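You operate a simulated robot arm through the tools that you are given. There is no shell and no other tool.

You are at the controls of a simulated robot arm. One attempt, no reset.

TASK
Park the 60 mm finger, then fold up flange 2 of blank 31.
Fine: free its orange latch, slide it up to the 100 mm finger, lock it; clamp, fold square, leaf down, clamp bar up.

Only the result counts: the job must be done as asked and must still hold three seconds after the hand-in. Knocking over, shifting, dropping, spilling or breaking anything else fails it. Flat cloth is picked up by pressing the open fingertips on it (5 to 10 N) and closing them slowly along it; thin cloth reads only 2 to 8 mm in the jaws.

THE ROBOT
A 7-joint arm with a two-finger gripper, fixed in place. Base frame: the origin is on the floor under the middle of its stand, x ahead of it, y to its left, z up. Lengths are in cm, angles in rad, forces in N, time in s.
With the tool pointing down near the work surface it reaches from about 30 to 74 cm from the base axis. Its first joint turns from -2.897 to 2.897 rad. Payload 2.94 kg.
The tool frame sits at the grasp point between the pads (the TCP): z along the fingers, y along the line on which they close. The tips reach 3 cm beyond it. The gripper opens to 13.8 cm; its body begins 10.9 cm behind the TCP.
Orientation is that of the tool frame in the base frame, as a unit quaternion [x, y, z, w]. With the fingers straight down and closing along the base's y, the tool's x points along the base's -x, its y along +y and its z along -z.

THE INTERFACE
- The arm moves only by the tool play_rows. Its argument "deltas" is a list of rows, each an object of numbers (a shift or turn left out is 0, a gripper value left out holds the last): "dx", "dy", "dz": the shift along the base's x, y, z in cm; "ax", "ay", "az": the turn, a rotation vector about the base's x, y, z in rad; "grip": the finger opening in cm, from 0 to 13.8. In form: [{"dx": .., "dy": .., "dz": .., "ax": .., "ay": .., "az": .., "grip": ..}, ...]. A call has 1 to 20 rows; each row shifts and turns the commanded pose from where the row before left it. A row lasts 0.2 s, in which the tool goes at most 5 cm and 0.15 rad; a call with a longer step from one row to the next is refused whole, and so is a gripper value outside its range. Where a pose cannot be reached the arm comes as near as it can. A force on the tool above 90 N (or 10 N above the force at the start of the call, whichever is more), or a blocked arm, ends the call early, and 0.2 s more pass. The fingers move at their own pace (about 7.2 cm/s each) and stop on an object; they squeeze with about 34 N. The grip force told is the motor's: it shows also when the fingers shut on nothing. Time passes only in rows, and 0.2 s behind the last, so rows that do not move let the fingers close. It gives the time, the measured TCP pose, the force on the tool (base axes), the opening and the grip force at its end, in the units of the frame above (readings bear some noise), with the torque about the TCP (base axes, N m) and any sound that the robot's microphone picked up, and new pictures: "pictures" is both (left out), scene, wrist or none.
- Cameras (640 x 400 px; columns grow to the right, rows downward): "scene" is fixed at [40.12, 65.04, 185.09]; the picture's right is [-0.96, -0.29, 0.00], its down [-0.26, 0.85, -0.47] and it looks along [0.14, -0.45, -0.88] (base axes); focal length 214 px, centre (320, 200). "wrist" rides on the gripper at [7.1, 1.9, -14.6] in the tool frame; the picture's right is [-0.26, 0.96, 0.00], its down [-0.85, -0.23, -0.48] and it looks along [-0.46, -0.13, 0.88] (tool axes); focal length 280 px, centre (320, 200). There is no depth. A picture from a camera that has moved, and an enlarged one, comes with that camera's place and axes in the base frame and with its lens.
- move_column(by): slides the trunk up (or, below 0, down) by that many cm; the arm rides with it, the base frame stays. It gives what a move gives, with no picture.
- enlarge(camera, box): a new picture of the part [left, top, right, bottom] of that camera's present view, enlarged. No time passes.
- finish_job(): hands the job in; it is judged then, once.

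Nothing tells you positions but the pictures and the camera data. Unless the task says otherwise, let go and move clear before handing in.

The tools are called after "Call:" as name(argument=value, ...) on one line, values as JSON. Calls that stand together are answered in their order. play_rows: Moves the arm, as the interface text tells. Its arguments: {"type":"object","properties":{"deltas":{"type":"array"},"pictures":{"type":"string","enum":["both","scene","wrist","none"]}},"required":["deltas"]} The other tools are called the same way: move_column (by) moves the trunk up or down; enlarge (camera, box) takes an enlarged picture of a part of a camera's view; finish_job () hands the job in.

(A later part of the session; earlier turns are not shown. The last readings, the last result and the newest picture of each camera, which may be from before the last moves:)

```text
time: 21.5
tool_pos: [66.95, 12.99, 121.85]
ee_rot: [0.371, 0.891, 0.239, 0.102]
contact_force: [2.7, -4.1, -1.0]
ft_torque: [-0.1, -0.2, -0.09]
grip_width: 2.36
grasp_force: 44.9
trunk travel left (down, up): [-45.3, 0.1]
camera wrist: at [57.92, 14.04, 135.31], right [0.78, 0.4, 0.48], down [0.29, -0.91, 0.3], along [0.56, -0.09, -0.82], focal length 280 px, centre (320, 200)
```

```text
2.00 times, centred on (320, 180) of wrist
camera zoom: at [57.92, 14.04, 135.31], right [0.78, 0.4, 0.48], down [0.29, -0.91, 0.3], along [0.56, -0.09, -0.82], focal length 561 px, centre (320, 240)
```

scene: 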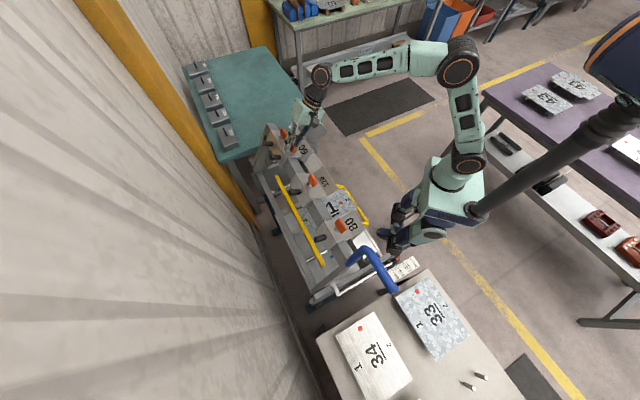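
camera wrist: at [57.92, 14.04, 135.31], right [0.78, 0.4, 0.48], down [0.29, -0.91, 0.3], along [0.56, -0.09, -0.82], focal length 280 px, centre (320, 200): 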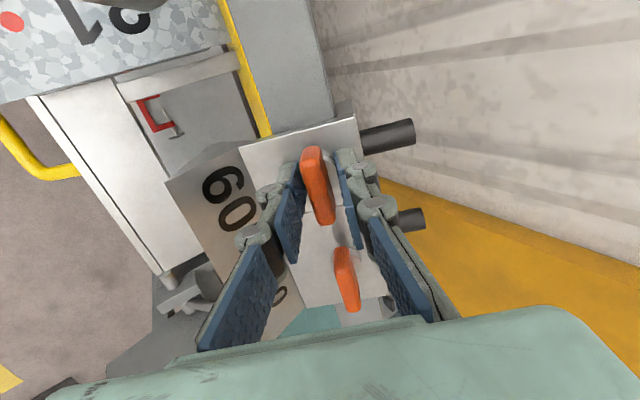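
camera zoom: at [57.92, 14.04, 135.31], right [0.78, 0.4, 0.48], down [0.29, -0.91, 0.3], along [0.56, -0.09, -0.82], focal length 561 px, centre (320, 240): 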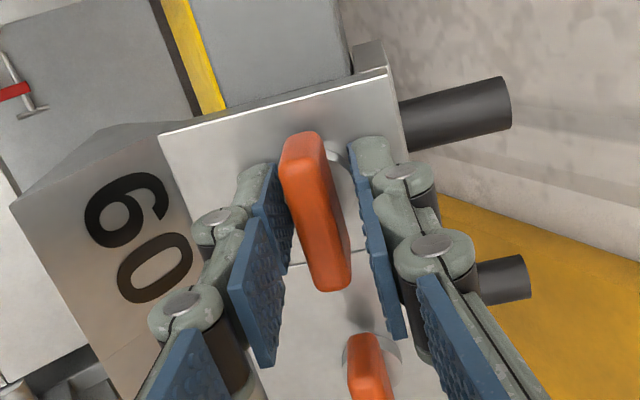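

It resists with about 5 N and doesn't move, so it's locked. I'll let go and back out along the latch axis.

Call:
play_rows(deltas=[{"dx": 0.1, "dy": -0.1}, {"grip": 4}, {"grip": 5}, {}, {"dx": -0.35, "dy": -0.35, "dz": 0.87}, {"dx": -0.71, "dy": -0.71, "dz": 1.73}, {"dx": -1.06, "dy": -1.06, "dz": 2.6}, {"dx": -1.06, "dy": -1.06, "dz": 2.6}, {"dx": -1.06, "dy": -1.06, "dz": 2.6}, {}])

Call:
enlarge(camera="wrist", box=[220, 60, 420, 260])

Call:
enlarge(camera="scene", box=[255, 110, 345, 200])

Call:
enlarge(camera="wrist", box=[0, 0, 280, 220])

```text
time: 23.7
tool_pos: [62.73, 8.71, 132.15]
ee_rot: [0.369, 0.893, 0.238, 0.101]
contact_force: [0.5, 0.0, 0.8]
ft_torque: [-0.02, -0.01, 0.0]
grip_width: 5.02
grasp_force: 0.1
trunk travel left (down, up): [-45.3, 0.1]
camera wrist: at [53.66, 9.77, 145.67], right [0.78, 0.41, 0.48], down [0.29, -0.91, 0.3], along [0.56, -0.09, -0.82], focal length 280 px, centre (320, 200)
```

scene: 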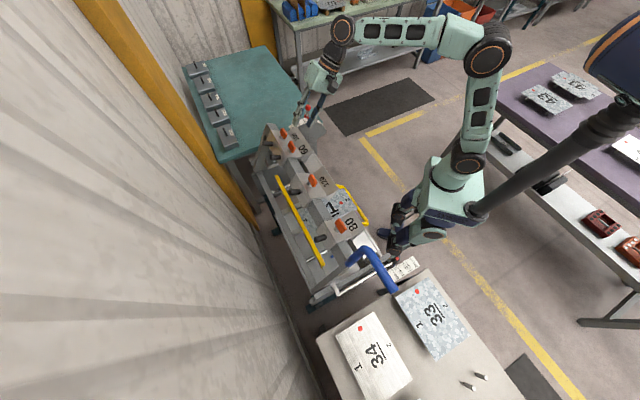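
wrist: 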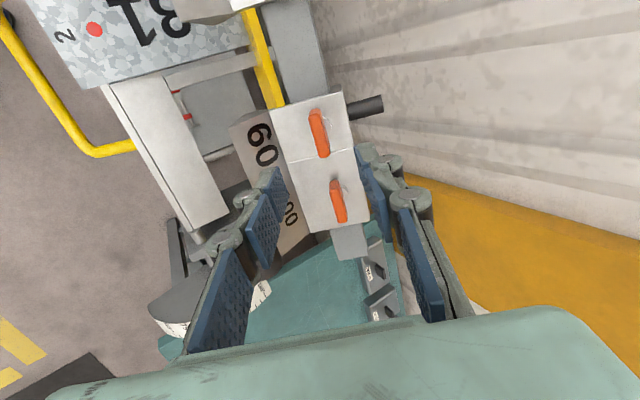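

```text
2.00 times, centred on (320, 160) of wrist
camera zoom: at [53.66, 9.77, 145.67], right [0.78, 0.41, 0.48], down [0.29, -0.91, 0.3], along [0.56, -0.09, -0.82], focal length 561 px, centre (320, 280)
```

zoom: 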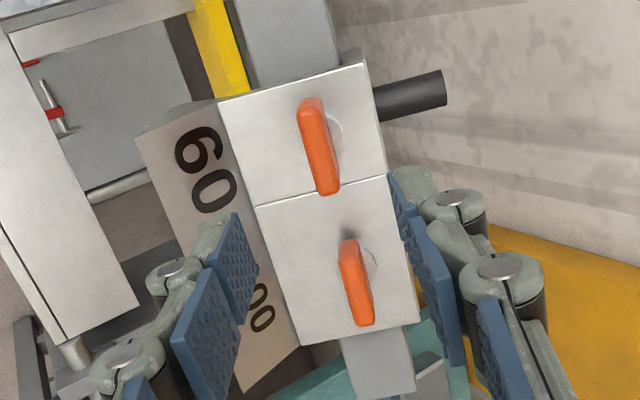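

```text
4.44 times, centred on (300, 155) of scene
camera zoom: at [40.12, 65.04, 185.09], right [-0.96, -0.29, 0.0], down [-0.26, 0.85, -0.47], along [0.14, -0.45, -0.88], focal length 953 px, centre (409, 400)
```

zoom: 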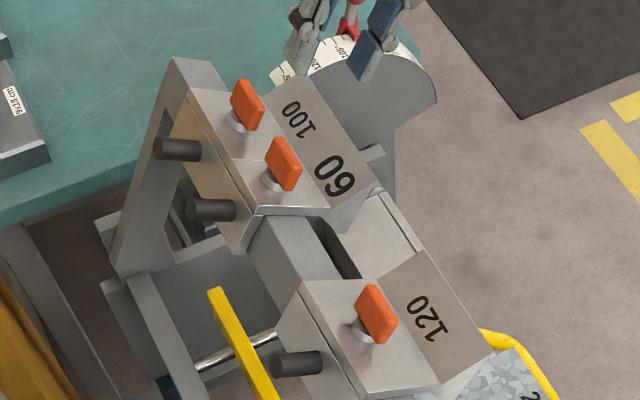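

```text
1.82 times, centred on (140, 110) of wrist
camera zoom: at [53.66, 9.77, 145.67], right [0.78, 0.41, 0.48], down [0.29, -0.91, 0.3], along [0.56, -0.09, -0.82], focal length 510 px, centre (647, 364)
```

zoom: 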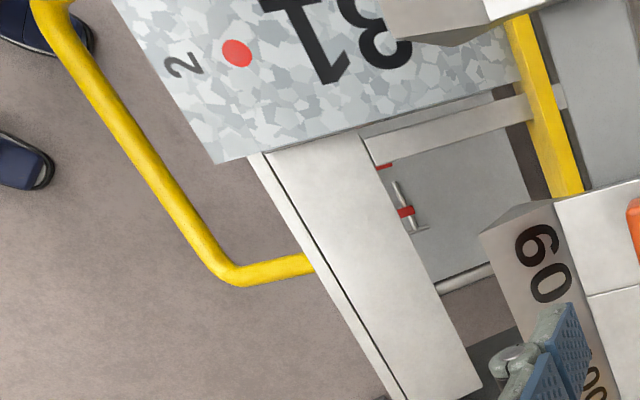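

The 60 finger is parked against the 100 with its latch in line. Next I'll look at the angle scale and its red stop, then the blue clamp lever.

Call:
enlarge(camera="wrist", box=[130, 210, 290, 350])

Call:
enlarge(camera="scene", box=[285, 95, 345, 155])

Call:
enlarge(camera="scene", box=[300, 190, 440, 310])

```text
2.86 times, centred on (210, 280) of wrist
camera zoom: at [53.66, 9.77, 145.67], right [0.78, 0.41, 0.48], down [0.29, -0.91, 0.3], along [0.56, -0.09, -0.82], focal length 801 px, centre (634, -29)
```

zoom: 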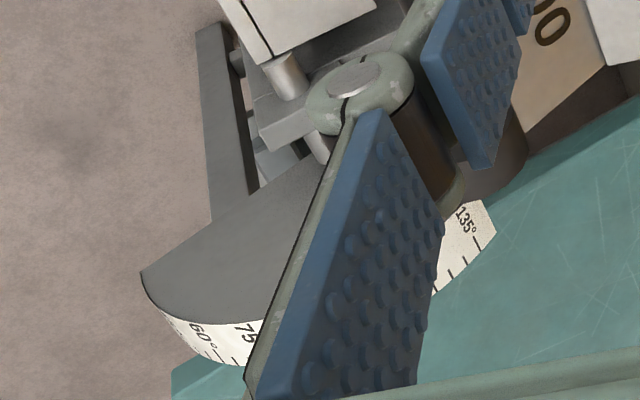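

```text
6.67 times, centred on (315, 125) of scene
camera zoom: at [40.12, 65.04, 185.09], right [-0.96, -0.29, 0.0], down [-0.26, 0.85, -0.47], along [0.14, -0.45, -0.88], focal length 1430 px, centre (353, 700)
```

zoom: 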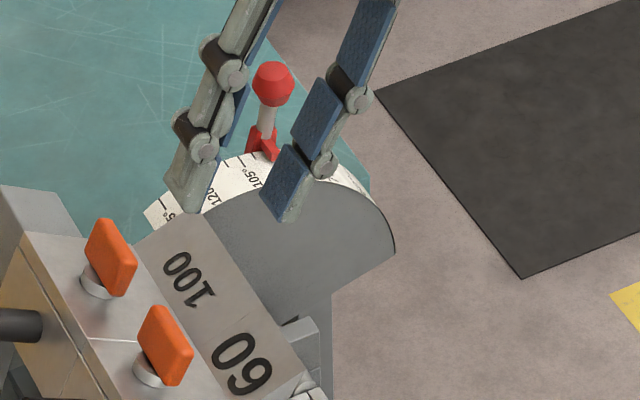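

```text
3.33 times, centred on (370, 250) of scene
camera zoom: at [40.12, 65.04, 185.09], right [-0.96, -0.29, 0.0], down [-0.26, 0.85, -0.47], along [0.14, -0.45, -0.88], focal length 715 px, centre (153, 33)
```

zoom: 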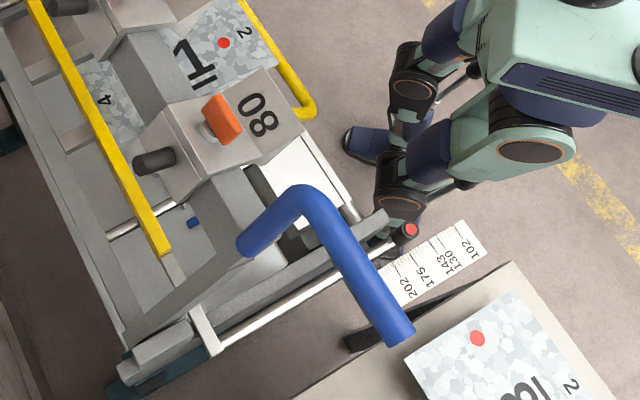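

I'll move the wrist camera across to read the angle scale and the red stop.

Call:
play_rows(deltas=[{"dx": -0.4, "dy": -2.8, "dz": -0.5}, {"dx": -0.4, "dy": -2.8, "dz": -0.5}, {"dx": -0.4, "dy": -2.8, "dz": -0.5}, {"dx": -0.4, "dy": -2.8, "dz": -0.5}, {"dx": -0.4, "dy": -2.8, "dz": -0.5}, {"dx": -0.4, "dy": -2.8, "dz": -0.5}, {"dx": -0.4, "dy": -2.8, "dz": -0.5}, {"dx": -0.4, "dy": -2.8, "dz": -0.5}, {"dx": -0.4, "dy": -2.8, "dz": -0.5}, {"dx": -0.4, "dy": -2.8, "dz": -0.5}, {"grip": 13}, {}])

Call:
enlarge(camera="wrist", box=[220, 110, 420, 280])

```text
time: 26.3
tool_pos: [58.61, -19.14, 127.16]
ee_rot: [0.369, 0.893, 0.238, 0.1]
contact_force: [-0.1, -1.2, -0.2]
ft_torque: [-0.02, -0.02, 0.01]
grip_width: 13.0
grasp_force: 0.1
trunk travel left (down, up): [-45.3, 0.1]
camera wrist: at [49.52, -18.16, 140.65], right [0.78, 0.41, 0.48], down [0.29, -0.91, 0.3], along [0.56, -0.09, -0.82], focal length 280 px, centre (320, 200)
```

scene: 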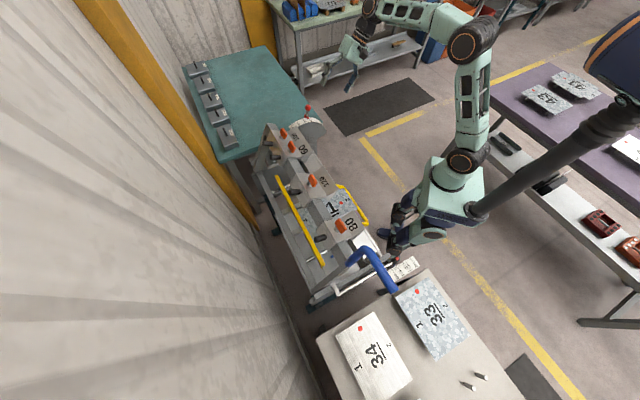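
wrist: 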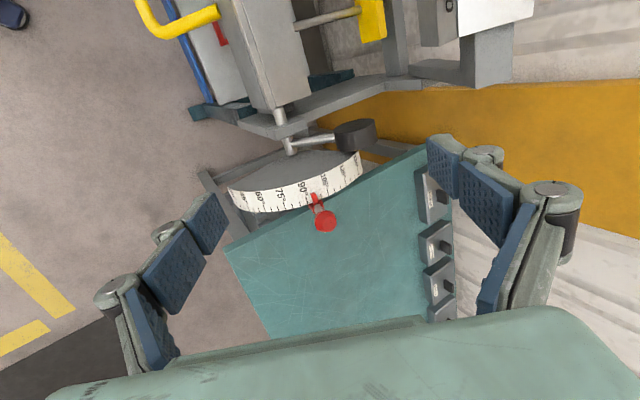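

```text
2.35 times, centred on (320, 195) of wrist
camera zoom: at [49.52, -18.16, 140.65], right [0.78, 0.41, 0.48], down [0.29, -0.91, 0.3], along [0.56, -0.09, -0.82], focal length 660 px, centre (320, 212)
```

zoom: 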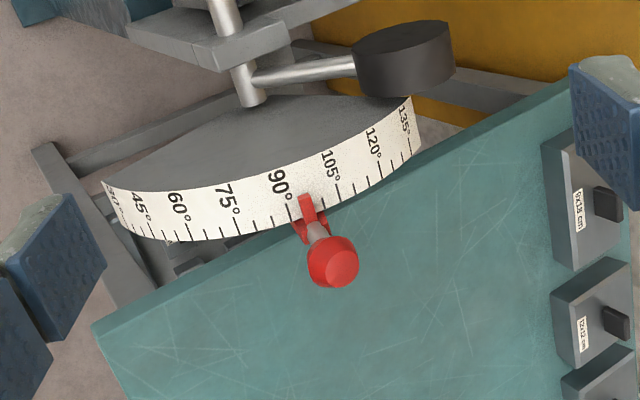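

Call:
enlarge(camera="wrist", box=[280, 165, 360, 235])

Call:
enlarge(camera="wrist", box=[130, 0, 330, 170])

```text
5.71 times, centred on (320, 200) of wrist
camera zoom: at [49.52, -18.16, 140.65], right [0.78, 0.41, 0.48], down [0.29, -0.91, 0.3], along [0.56, -0.09, -0.82], focal length 1602 px, centre (320, 200)
```

zoom: 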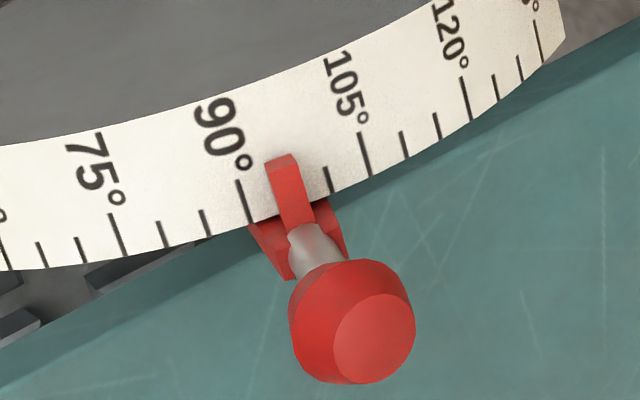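

```text
2.35 times, centred on (230, 85) of wrist
camera zoom: at [49.52, -18.16, 140.65], right [0.78, 0.41, 0.48], down [0.29, -0.91, 0.3], along [0.56, -0.09, -0.82], focal length 660 px, centre (532, 471)
```

zoom: 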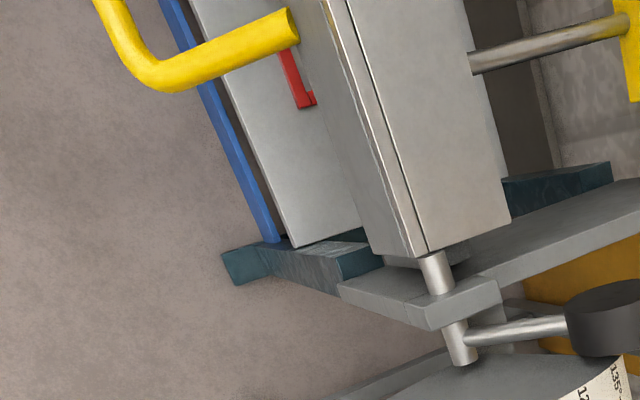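

The red stop sits at about 95° on the scale, presumably allowing for springback. Next is the blue clamp lever: its grip runs parallel to the beam near s≈10–22, n≈56, z≈128, so I'll swing over there at a safe height.

Call:
play_rows(deltas=[{"dx": -2.9, "dy": 2.9, "dz": 1.1}, {"dx": -2.9, "dy": 2.9, "dz": 1.1}, {"dx": -2.9, "dy": 2.9, "dz": 1.1}, {"dx": -2.9, "dy": 2.9, "dz": 1.1}, {"dx": -2.9, "dy": 2.9, "dz": 1.1}, {"dx": -2.9, "dy": 2.9, "dz": 1.1}, {"dx": -2.9, "dy": 2.9, "dz": 1.1}, {"dx": -2.9, "dy": 2.9, "dz": 1.1}, {"dx": -2.9, "dy": 2.9, "dz": 1.1}, {"dx": -2.9, "dy": 2.9, "dz": 1.1}, {"grip": 8}, {}])

Call:
play_rows(deltas=[{"dx": -1, "dy": 3.4}, {"dx": -1, "dy": 3.4}, {"dx": -1, "dy": 3.4}, {"dx": -1, "dy": 3.4}, {"dx": -1, "dy": 3.4}, {"dx": -1, "dy": 3.4}, {"dx": -1, "dy": 3.4}, {"dx": -1, "dy": 3.4}, {"dx": -1, "dy": 3.4}, {}])

```text
time: 28.0
tool_pos: [39.88, 0.47, 128.03]
ee_rot: [0.396, 0.89, 0.224, 0.004]
contact_force: [0.2, -1.9, 0.8]
ft_torque: [0.01, 0.03, 0.01]
grip_width: 13.01
grasp_force: 0.1
trunk travel left (down, up): [-45.3, 0.1]
stopped in row 8: the arm was blocked; the commanded pose is now the measured one
camera wrist: at [33.71, 0.89, 142.92], right [0.86, 0.38, 0.34], down [0.33, -0.92, 0.19], along [0.39, -0.05, -0.92], focal length 280 px, centre (320, 200)
```

scene: 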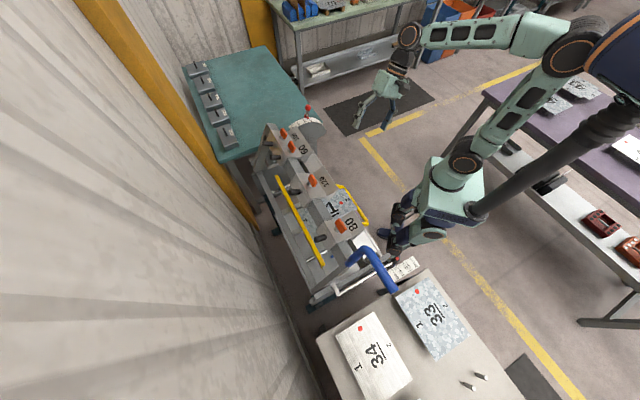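
wrist: 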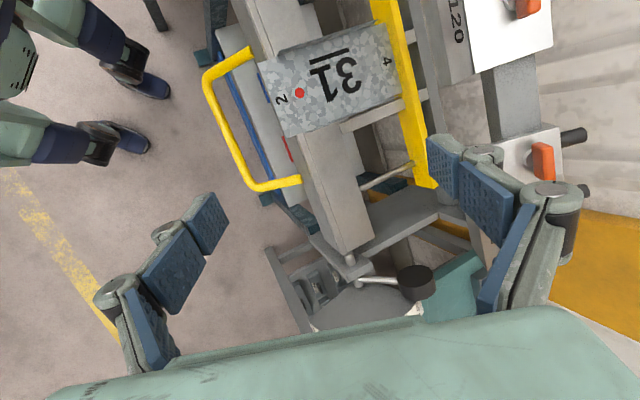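

```text
time: 29.0
tool_pos: [36.61, 13.2, 123.32]
ee_rot: [0.41, 0.888, 0.199, -0.063]
contact_force: [-0.4, 0.3, 0.8]
ft_torque: [0.01, 0.03, 0.0]
grip_width: 13.0
grasp_force: 0.0
trunk travel left (down, up): [-45.3, 0.1]
stopped in row 4: the arm was blocked; the commanded pose is now the measured one
camera wrist: at [32.51, 13.31, 139.05], right [0.9, 0.38, 0.22], down [0.36, -0.92, 0.13], along [0.25, -0.04, -0.97], focal length 280 px, centre (320, 200)
```

scene: 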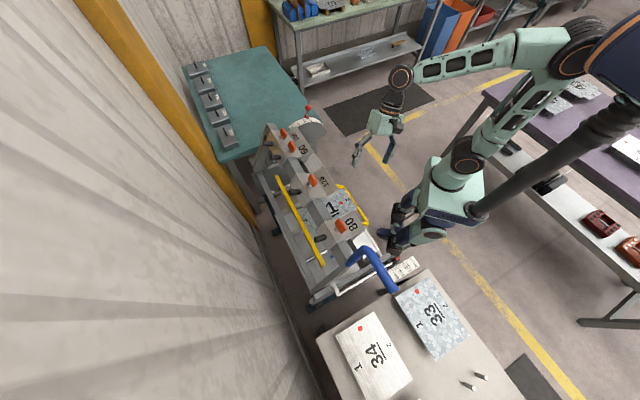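
wrist: 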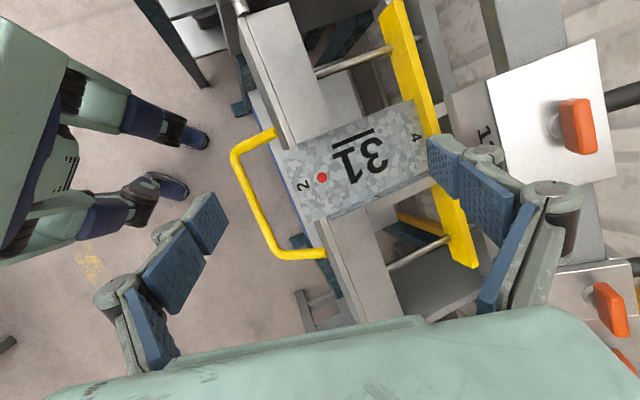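

The arm hit a joint limit because the tool was still tilted outward while I was retracting. Everything is clear, so I'll bring the tool back to vertical and raise it before going on.

Call:
play_rows(deltas=[{"dx": -0.5, "dz": 1.5, "ax": -0.14, "ay": 0.012, "az": 0.026}, {"dx": -0.5, "dz": 1.5, "ax": -0.14, "ay": 0.012, "az": 0.026}, {"dx": -0.5, "dz": 1.5, "ax": -0.139, "ay": 0.012, "az": 0.026}, {"dz": 2}, {"dz": 2}, {"dz": 2}, {"dz": 2, "grip": 8}, {}])

```text
time: 30.8
tool_pos: [35.02, 13.24, 135.86]
ee_rot: [0.382, 0.924, 0.001, 0.0]
contact_force: [-0.8, -0.3, 0.4]
ft_torque: [0.01, 0.01, 0.01]
grip_width: 8.0
grasp_force: 0.0
trunk travel left (down, up): [-45.3, 0.1]
camera wrist: at [31.34, 19.49, 150.37], right [0.87, 0.5, 0.0], down [0.44, -0.76, 0.48], along [0.24, -0.41, -0.88], focal length 280 px, centre (320, 200)
```

scene: 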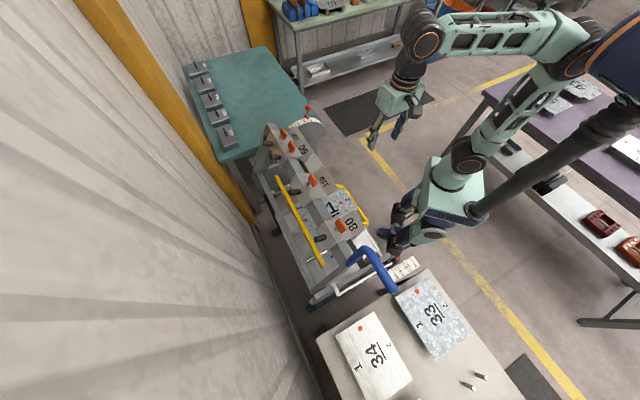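
wrist: 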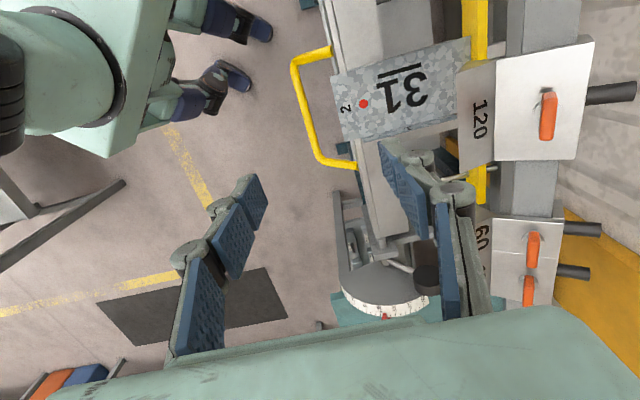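

Call:
play_rows(deltas=[{"dx": -1.3, "dy": 2.7, "dz": 0.3}, {"dx": -1.3, "dy": 2.7, "dz": 0.3}, {"dx": -1.3, "dy": 2.7, "dz": 0.3}, {"dx": -1.3, "dy": 2.7, "dz": 0.3}, {"dx": -1.3, "dy": 2.7, "dz": 0.3}, {"dx": -1.3, "dy": 2.7, "dz": 0.3}, {"dx": -1.3, "dy": 2.7, "dz": 0.3}, {"dx": -1.3, "dy": 2.7}, {"dx": -1.3, "dy": 2.7}, {"dx": -1.3, "dy": 2.7}, {}])

```text
time: 33.2
tool_pos: [22.14, 40.1, 137.73]
ee_rot: [0.383, 0.924, 0.001, 0.0]
contact_force: [0.3, 0.1, 0.2]
ft_torque: [-0.02, 0.03, 0.0]
grip_width: 7.98
grasp_force: 0.0
trunk travel left (down, up): [-45.3, 0.1]
camera wrist: at [18.45, 46.45, 152.22], right [0.87, 0.5, 0.0], down [0.44, -0.76, 0.48], along [0.24, -0.41, -0.88], focal length 280 px, centre (320, 200)
```

scene: 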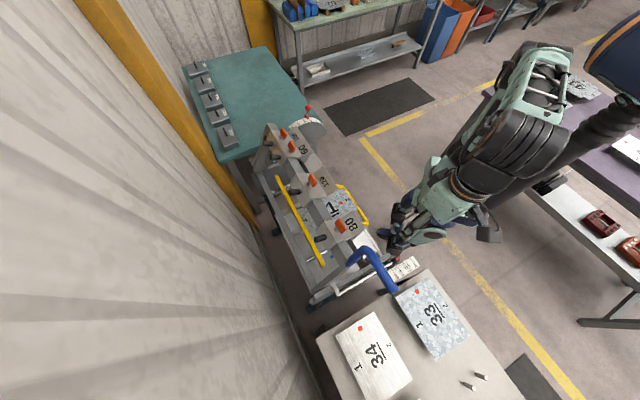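
wrist: 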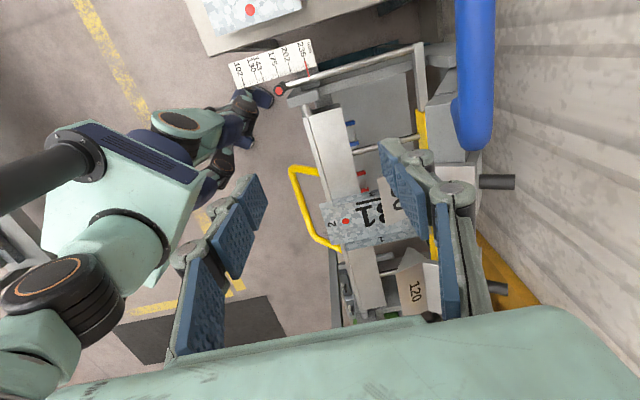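

The lever's grip is visible running along the beam direction. I'll zoom in to place it.

Call:
enlarge(camera="wrist", box=[380, 0, 560, 220])

Call:
enlarge(camera="scene", box=[330, 230, 430, 310])

Call:
enlarge(camera="wrist", box=[230, 20, 450, 240])

```text
1.82 times, centred on (470, 110) of wrist
camera zoom: at [18.45, 46.45, 152.22], right [0.87, 0.5, 0.0], down [0.44, -0.76, 0.48], along [0.24, -0.41, -0.88], focal length 510 px, centre (47, 364)
```

zoom: 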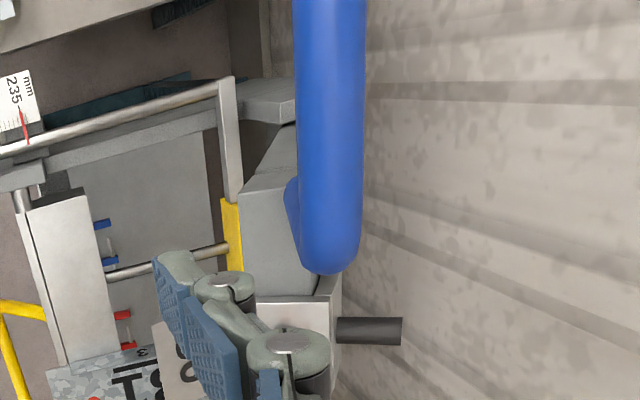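

```text
5.00 times, centred on (380, 270) of scene
camera zoom: at [40.12, 65.04, 185.09], right [-0.96, -0.29, 0.0], down [-0.26, 0.85, -0.47], along [0.14, -0.45, -0.88], focal length 1072 px, centre (20, -150)
```

zoom: 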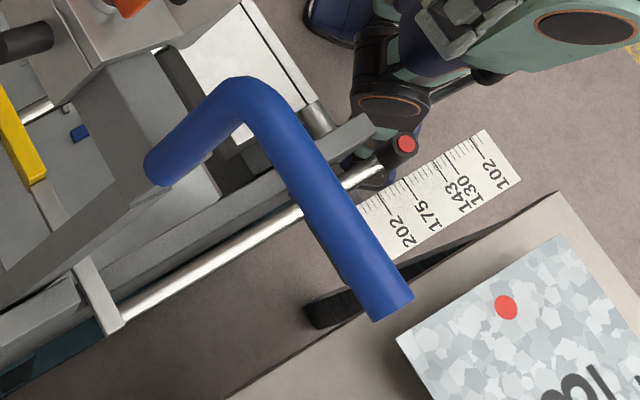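

```text
1.82 times, centred on (340, 130) of wrist
camera zoom: at [18.45, 46.45, 152.22], right [0.87, 0.5, 0.0], down [0.44, -0.76, 0.48], along [0.24, -0.41, -0.88], focal length 510 px, centre (284, 327)
```

zoom: 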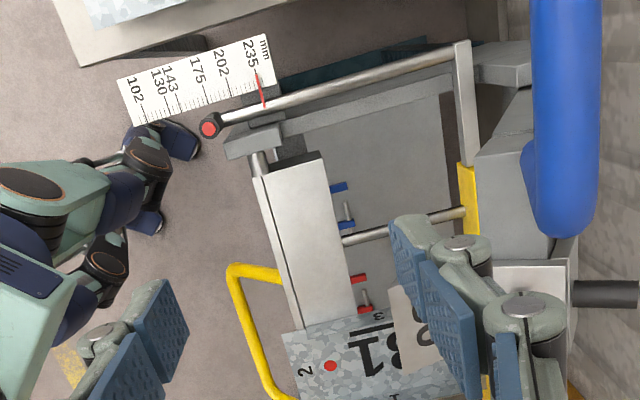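

The elbow is at about (32.7, 47.5, 128.8), and the grip runs along +s to s≈21.6 with a diameter of roughly 2.6 cm. I'll move to a pre-grasp with the tool tilted outward.

Call:
play_rows(deltas=[{"dx": 0.6, "dy": 1.8, "dz": -0.2, "ax": 0.074, "ay": -0.074}, {"dx": 0.6, "dy": 1.8, "dz": -0.2, "ax": 0.074, "ay": -0.074}, {"dx": 0.6, "dy": 1.8, "dz": -0.2, "ax": 0.074, "ay": -0.074}, {"dx": 0.6, "dy": 1.8, "dz": -0.2, "ax": 0.074, "ay": -0.074}, {"dx": 0.6, "dy": 1.8, "dz": -0.2, "ax": 0.074, "ay": -0.074}, {}])

```text
time: 34.8
tool_pos: [27.75, 49.25, 130.99]
ee_rot: [0.391, 0.898, 0.186, 0.082]
contact_force: [-1.1, -0.1, 0.6]
ft_torque: [0.0, 0.04, -0.02]
grip_width: 7.99
grasp_force: 0.1
trunk travel left (down, up): [-45.3, 0.1]
stopped in row 6: the arm was blocked; the commanded pose is now the measured one
camera wrist: at [19.88, 51.7, 145.13], right [0.83, 0.41, 0.39], down [0.28, -0.89, 0.34], along [0.49, -0.17, -0.86], focal length 280 px, centre (320, 200)
```

scene: 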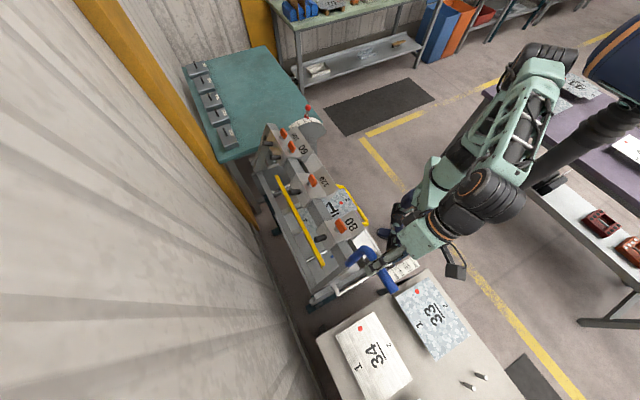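
wrist: 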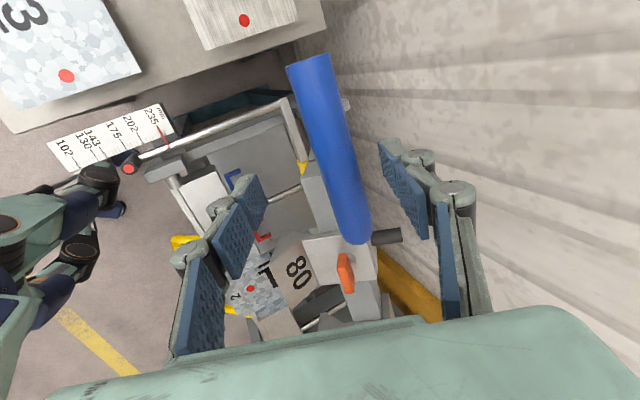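

The arm stopped a little short of the commanded pose with no contact force, and the bar is already between the open fingers. I'll centre on the bar and go slightly deeper.

Call:
play_rows(deltas=[{"dx": 0.2, "dy": 0.6, "dz": 0}, {"dx": 0.2, "dy": 0.6, "dz": -0.4}, {"dx": 0.0, "dy": 0.6, "dz": -0.5}, {"dx": -0.1, "dy": 0.5, "dz": -0.5}])

```text
time: 35.8
tool_pos: [27.79, 51.86, 129.85]
ee_rot: [0.388, 0.899, 0.188, 0.081]
contact_force: [0.0, 0.2, -0.2]
ft_torque: [-0.02, 0.0, 0.0]
grip_width: 7.99
grasp_force: 0.0
trunk travel left (down, up): [-45.3, 0.1]
camera wrist: at [19.76, 54.09, 143.83], right [0.82, 0.42, 0.39], down [0.29, -0.89, 0.34], along [0.49, -0.17, -0.86], focal length 280 px, centre (320, 200)
```

scene: 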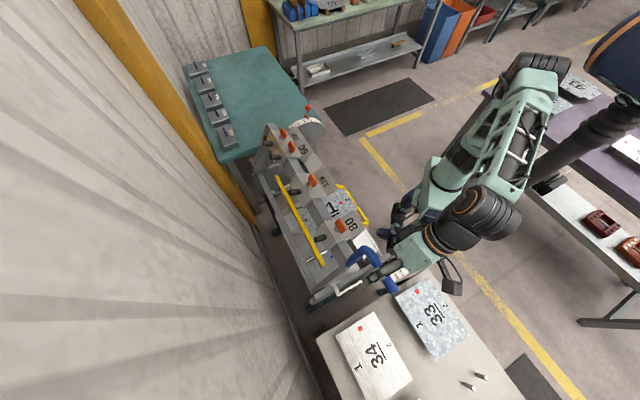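
wrist: 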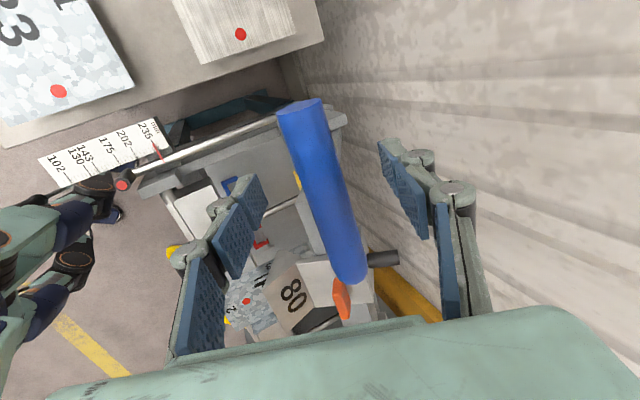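

The bar is centred between the fingers, so I'll close on it.

Call:
play_rows(deltas=[{"dz": -0.4, "grip": 5}, {"grip": 4}, {"grip": 3}, {"grip": 2}, {"grip": 1.5}, {}])

```text
time: 37.2
tool_pos: [27.9, 51.9, 128.87]
ee_rot: [0.387, 0.9, 0.185, 0.082]
contact_force: [4.9, 3.7, -10.8]
ft_torque: [-0.39, -0.41, 1.32]
grip_width: 2.41
grasp_force: 44.9
trunk travel left (down, up): [-45.3, 0.1]
camera wrist: at [19.96, 54.19, 143.08], right [0.82, 0.42, 0.38], down [0.29, -0.89, 0.35], along [0.49, -0.18, -0.86], focal length 280 px, centre (320, 200)
```

scene: 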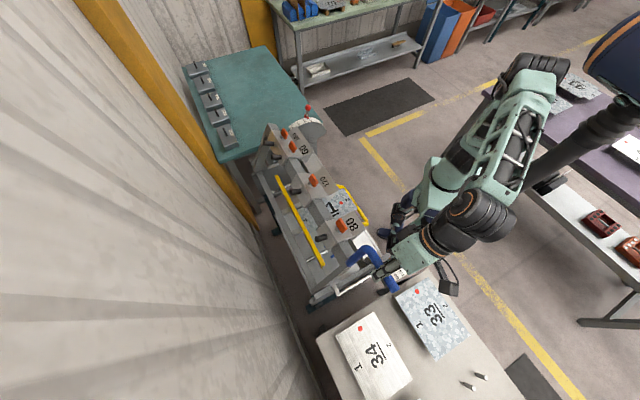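
wrist: 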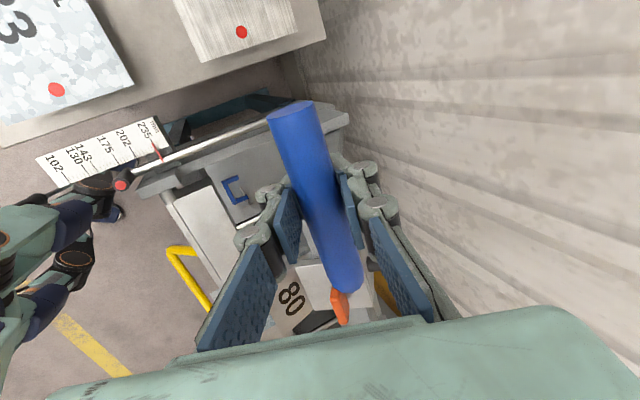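

I've got the lever in hand. I'll pull it toward the robot and slightly down in small steps, feeling for the arc.

Call:
play_rows(deltas=[{"dx": -0.32, "dy": -0.32, "dz": -0.2}, {"dx": -0.32, "dy": -0.32, "dz": -0.2}, {"dx": -0.32, "dy": -0.32, "dz": -0.2}, {"dx": -0.32, "dy": -0.32, "dz": -0.2}, {}])

```text
time: 38.4
tool_pos: [26.62, 50.33, 127.43]
ee_rot: [0.393, 0.899, 0.179, 0.078]
contact_force: [-14.8, 6.8, 16.1]
ft_torque: [-0.01, 0.02, 0.82]
grip_width: 2.23
grasp_force: 42.2
trunk travel left (down, up): [-45.3, 0.1]
camera wrist: at [18.92, 52.9, 141.57], right [0.83, 0.41, 0.37], down [0.29, -0.89, 0.35], along [0.48, -0.19, -0.86], focal length 280 px, centre (320, 200)
```

scene: 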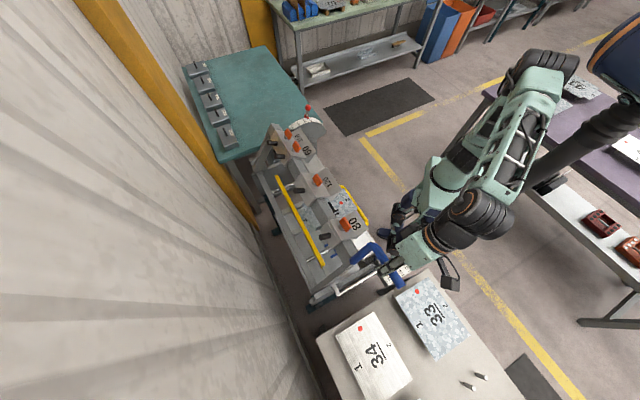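
wrist: 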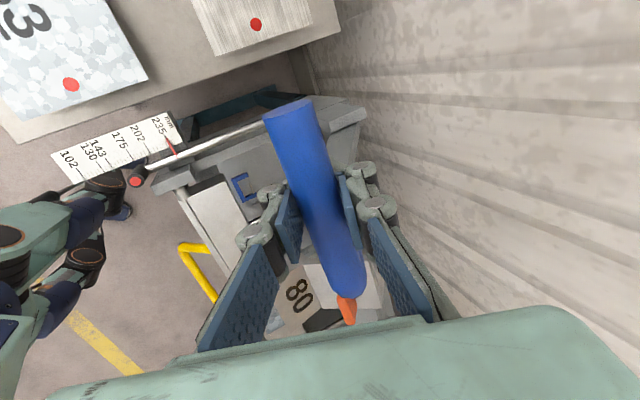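

The clamp beam is swinging. The force says I'm pressing down too much, so I'll pull more toward the robot.

Call:
play_rows(deltas=[{"dx": -0.42, "dy": -0.42, "dz": -0.15}, {"dx": -0.42, "dy": -0.42, "dz": -0.17}, {"dx": -0.42, "dy": -0.42, "dz": -0.2}, {"dx": -0.42, "dy": -0.42, "dz": -0.22}, {"dx": -0.42, "dy": -0.42, "dz": -0.24}, {"dx": -0.42, "dy": -0.42, "dz": -0.26}, {}])

```text
time: 40.2
tool_pos: [24.88, 47.46, 122.27]
ee_rot: [0.4, 0.904, 0.137, 0.07]
contact_force: [-10.9, -3.9, 15.0]
ft_torque: [-0.23, -0.52, 0.69]
grip_width: 2.14
grasp_force: 41.7
trunk travel left (down, up): [-45.3, 0.1]
stopped in row 7: the arm was blocked; the commanded pose is now the measured one
camera wrist: at [18.01, 51.0, 136.49], right [0.85, 0.43, 0.3], down [0.3, -0.87, 0.4], along [0.43, -0.25, -0.87], focal length 280 px, centre (320, 200)
```

scene: 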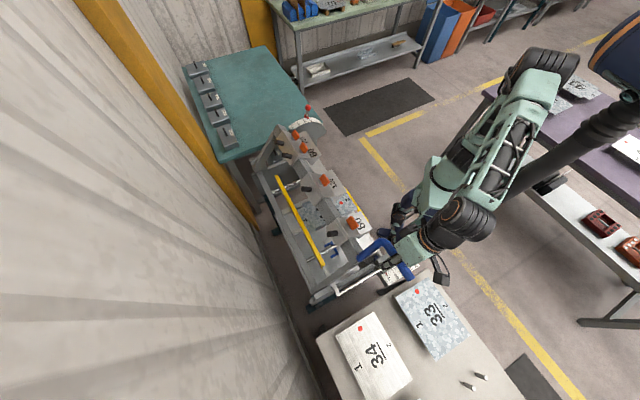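
wrist: 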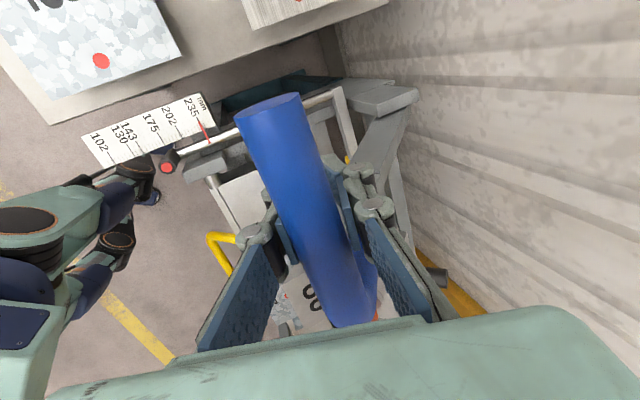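

The beam is swinging, but the fingers have slid down along the bar because the tilted tool is at a joint limit. I'll take a closer look before re-centring.

Call:
enlarge(camera="scene", box=[330, 200, 430, 300])

Call:
enlarge(camera="scene", box=[250, 110, 390, 280])

Call:
enlarge(camera="wrist", box=[200, 80, 460, 340])

```text
4.00 times, centred on (380, 250) of scene
camera zoom: at [40.12, 65.04, 185.09], right [-0.96, -0.29, 0.0], down [-0.26, 0.85, -0.47], along [0.14, -0.45, -0.88], focal length 858 px, centre (80, 0)
```

zoom: 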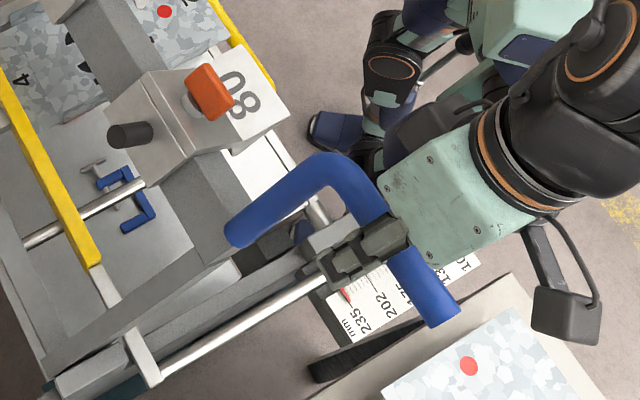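

```text
2.35 times, centred on (320, 195) of scene
camera zoom: at [40.12, 65.04, 185.09], right [-0.96, -0.29, 0.0], down [-0.26, 0.85, -0.47], along [0.14, -0.45, -0.88], focal length 505 px, centre (320, 212)
```

zoom: 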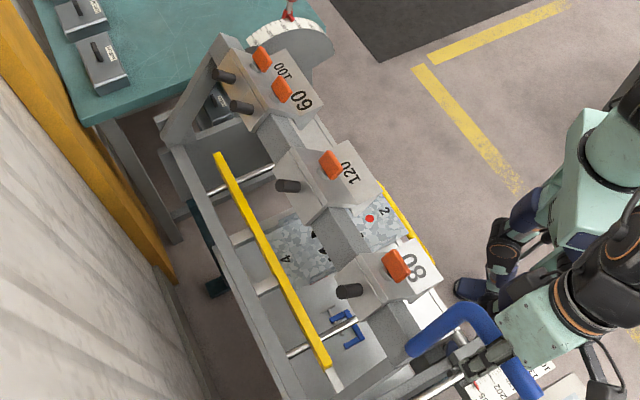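

```text
1.54 times, centred on (330, 210) of wrist
camera zoom: at [18.01, 51.0, 136.49], right [0.85, 0.43, 0.3], down [0.3, -0.87, 0.4], along [0.43, -0.25, -0.87], focal length 431 px, centre (305, 185)
```

zoom: 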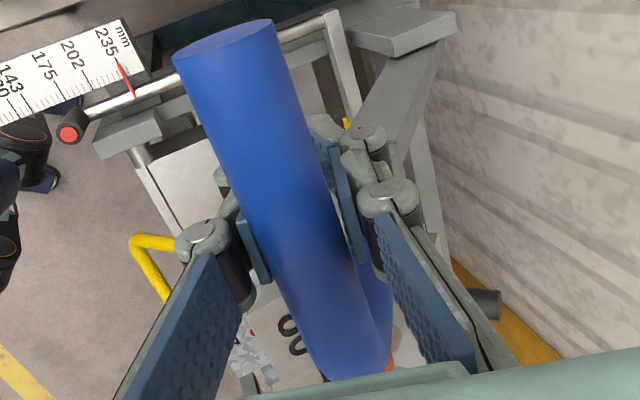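

The bar has slid deep between the fingers, and it is now near n≈50, z≈126. I'll loosen the grip just enough to keep it caged, straighten the tool to vertical, come up to centre it, and grip again.

Call:
play_rows(deltas=[{"grip": 3.4}, {"dx": -0.1, "dy": -0.1, "dz": 1.0, "ax": -0.05, "ay": 0.06}, {"dx": -0.2, "dy": -0.2, "dz": 1.0, "ax": -0.05, "ay": 0.06}, {"dx": -0.2, "dy": -0.2, "dz": 1.0, "ax": -0.05, "ay": 0.06}, {"dx": -0.2, "dy": -0.2, "dz": 1.0, "ax": -0.045, "ay": 0.06}, {}])

```text
time: 41.6
tool_pos: [24.5, 46.93, 126.18]
ee_rot: [0.403, 0.915, 0.002, -0.001]
contact_force: [1.4, -0.5, -0.9]
ft_torque: [0.02, 0.01, 0.01]
grip_width: 3.4
grasp_force: 0.1
trunk travel left (down, up): [-45.3, 0.1]
camera wrist: at [20.94, 53.34, 140.83], right [0.89, 0.46, 0.0], down [0.4, -0.78, 0.47], along [0.22, -0.42, -0.88], focal length 280 px, centre (320, 200)
```

scene: 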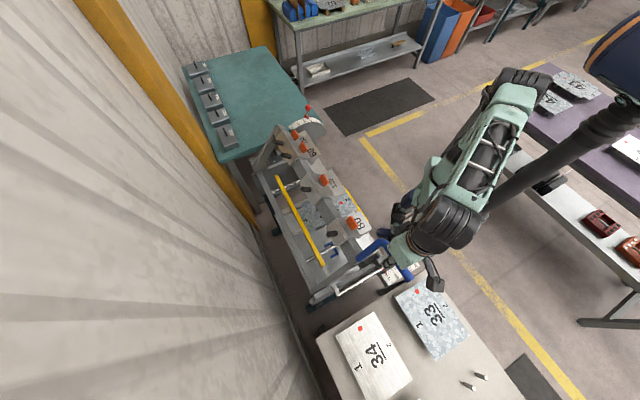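
wrist: 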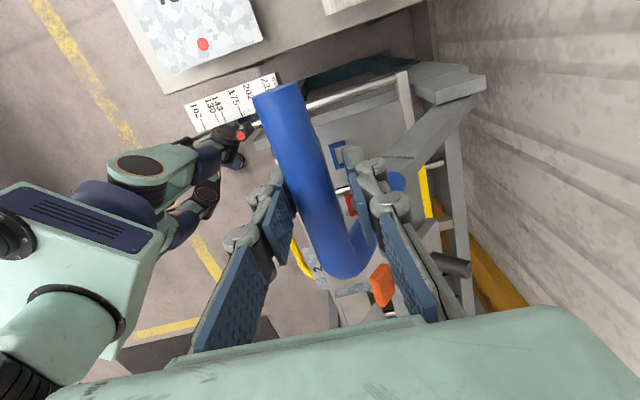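

Call:
play_rows(deltas=[{"dx": -0.1, "dy": -0.1, "dz": 1.0}, {"dx": -0.1, "dy": -0.1, "dz": 1.0}, {"grip": 2}, {"grip": 1.5}, {}], pictures="wrist")

```text
time: 42.8
tool_pos: [24.15, 46.63, 128.35]
ee_rot: [0.402, 0.915, 0.002, -0.001]
contact_force: [-0.1, -0.5, -0.6]
ft_torque: [-0.05, -0.02, 1.22]
grip_width: 2.36
grasp_force: 44.5
trunk travel left (down, up): [-45.3, 0.1]
camera wrist: at [20.7, 53.09, 142.84], right [0.89, 0.46, 0.0], down [0.4, -0.78, 0.47], along [0.22, -0.42, -0.88], focal length 280 px, centre (320, 200)
```

wrist: 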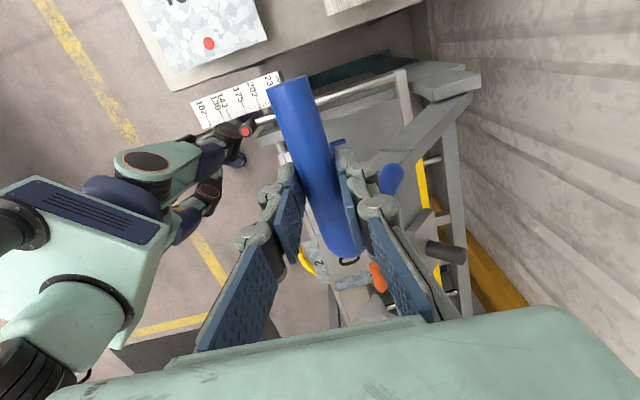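

Re-gripped with the tool vertical. I'll keep pulling along the arc and correct the slight yaw error.

Call:
play_rows(deltas=[{"dx": -0.48, "dy": -0.48, "dz": -0.43, "az": 0.02}, {"dx": -0.48, "dy": -0.48, "dz": -0.45, "az": 0.02}, {"dx": -0.47, "dy": -0.47, "dz": -0.47}, {"dx": -0.46, "dy": -0.46, "dz": -0.49}, {"dx": -0.45, "dy": -0.45, "dz": -0.51}, {"dx": -0.44, "dy": -0.44, "dz": -0.53}])

```text
time: 44.2
tool_pos: [21.34, 43.84, 125.38]
ee_rot: [0.385, 0.923, 0.002, -0.001]
contact_force: [0.5, 4.0, -1.0]
ft_torque: [0.04, -0.43, 0.33]
grip_width: 2.3
grasp_force: 45.2
trunk travel left (down, up): [-45.3, 0.1]
camera wrist: at [17.69, 50.18, 139.88], right [0.87, 0.49, 0.0], down [0.43, -0.77, 0.47], along [0.23, -0.41, -0.88], focal length 280 px, centre (320, 200)
```

scene: 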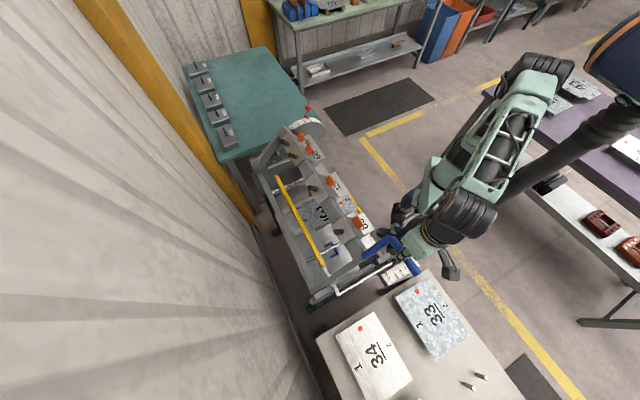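
wrist: 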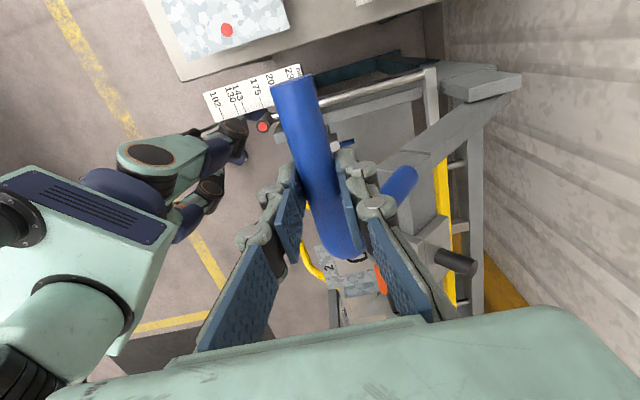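

Tracking is good and the forces are low, so I'll carry on along the arc.

Call:
play_rows(deltas=[{"dx": -0.44, "dy": -0.44, "dz": -0.52}, {"dx": -0.43, "dy": -0.43, "dz": -0.54}, {"dx": -0.42, "dy": -0.42, "dz": -0.55}, {"dx": -0.42, "dy": -0.42, "dz": -0.565}, {"dx": -0.41, "dy": -0.41, "dz": -0.578}, {"dx": -0.4, "dy": -0.4, "dz": -0.59}, {"dx": -0.39, "dy": -0.39, "dz": -0.6}, {"dx": -0.38, "dy": -0.38, "dz": -0.61}])

```text
time: 46.0
tool_pos: [18.02, 40.59, 120.45]
ee_rot: [0.386, 0.923, -0.004, -0.001]
contact_force: [-3.0, 6.0, -0.2]
ft_torque: [0.33, 0.07, 0.28]
grip_width: 2.27
grasp_force: 44.9
trunk travel left (down, up): [-45.3, 0.1]
camera wrist: at [14.51, 47.04, 134.79], right [0.87, 0.49, -0.01], down [0.43, -0.76, 0.48], along [0.23, -0.42, -0.88], focal length 280 px, centre (320, 200)
```

scene: 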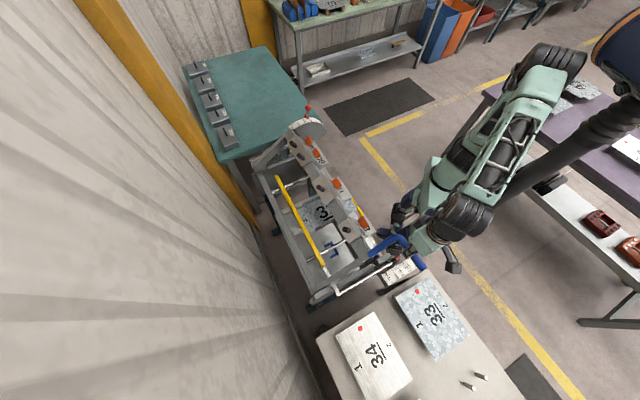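
wrist: 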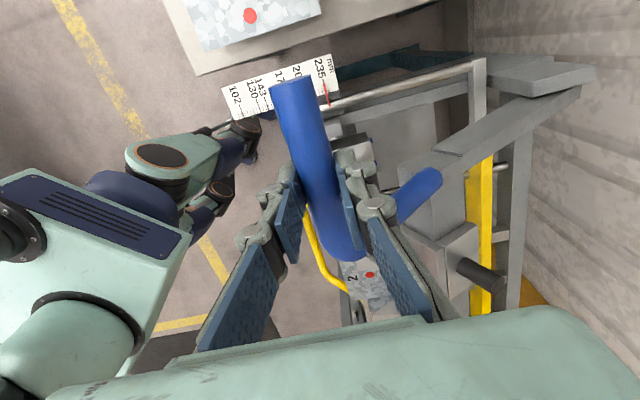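

Call:
enlarge(camera="scene", box=[260, 130, 420, 290])

Call:
play_rows(deltas=[{"dx": -0.37, "dy": -0.37, "dz": -0.626}, {"dx": -0.36, "dy": -0.36, "dz": -0.635}, {"dx": -0.35, "dy": -0.35, "dz": -0.645}, {"dx": -0.34, "dy": -0.34, "dz": -0.655}, {"dx": -0.33, "dy": -0.33, "dz": -0.67}, {"dx": -0.32, "dy": -0.32, "dz": -0.68}])

Call:
enlarge(camera="scene", box=[260, 130, 420, 290])

```text
2.50 times, centred on (340, 210) of scene
camera zoom: at [40.12, 65.04, 185.09], right [-0.96, -0.29, 0.0], down [-0.26, 0.85, -0.47], along [0.14, -0.45, -0.88], focal length 536 px, centre (270, 175)
```

zoom: 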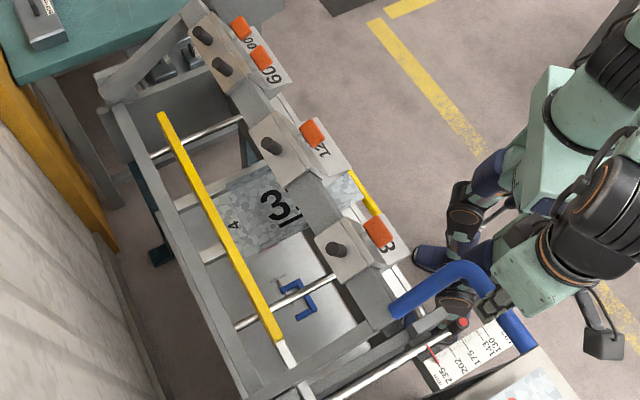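

```text
time: 47.4
tool_pos: [16.1, 38.86, 116.51]
ee_rot: [0.386, 0.922, -0.003, -0.003]
contact_force: [7.7, 13.5, -7.6]
ft_torque: [0.39, -0.23, 0.32]
grip_width: 2.33
grasp_force: 44.4
trunk travel left (down, up): [-45.3, 0.1]
camera wrist: at [12.55, 45.06, 131.0], right [0.87, 0.49, -0.01], down [0.43, -0.76, 0.48], along [0.23, -0.42, -0.88], focal length 280 px, centre (320, 200)
```

scene: 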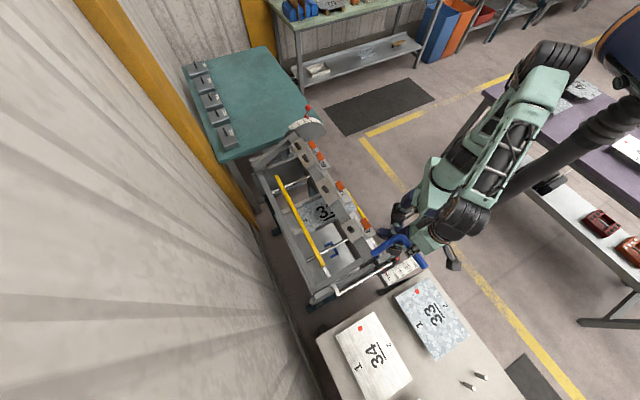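
wrist: 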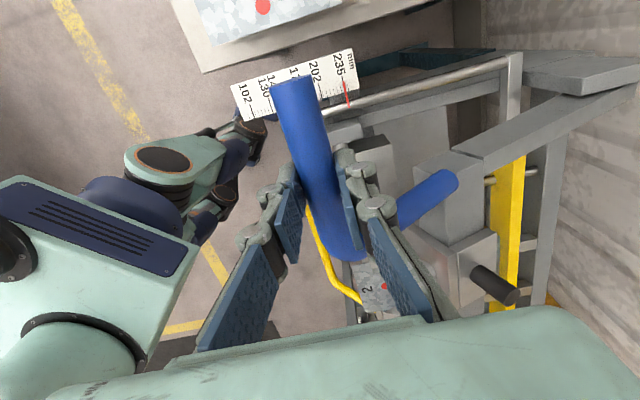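

```text
2.50 times, centred on (340, 210) of scene
camera zoom: at [40.12, 65.04, 185.09], right [-0.96, -0.29, 0.0], down [-0.26, 0.85, -0.47], along [0.14, -0.45, -0.88], focal length 536 px, centre (270, 175)
```

zoom: 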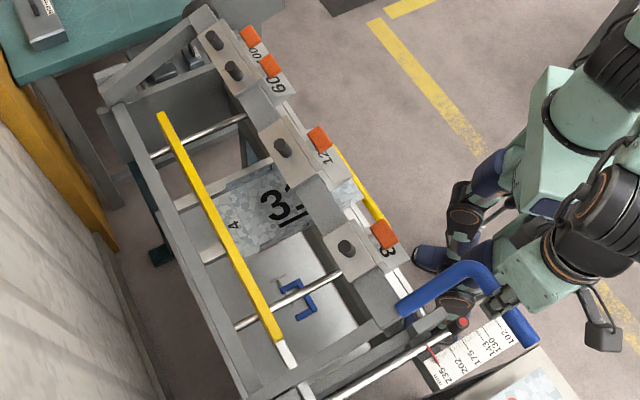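

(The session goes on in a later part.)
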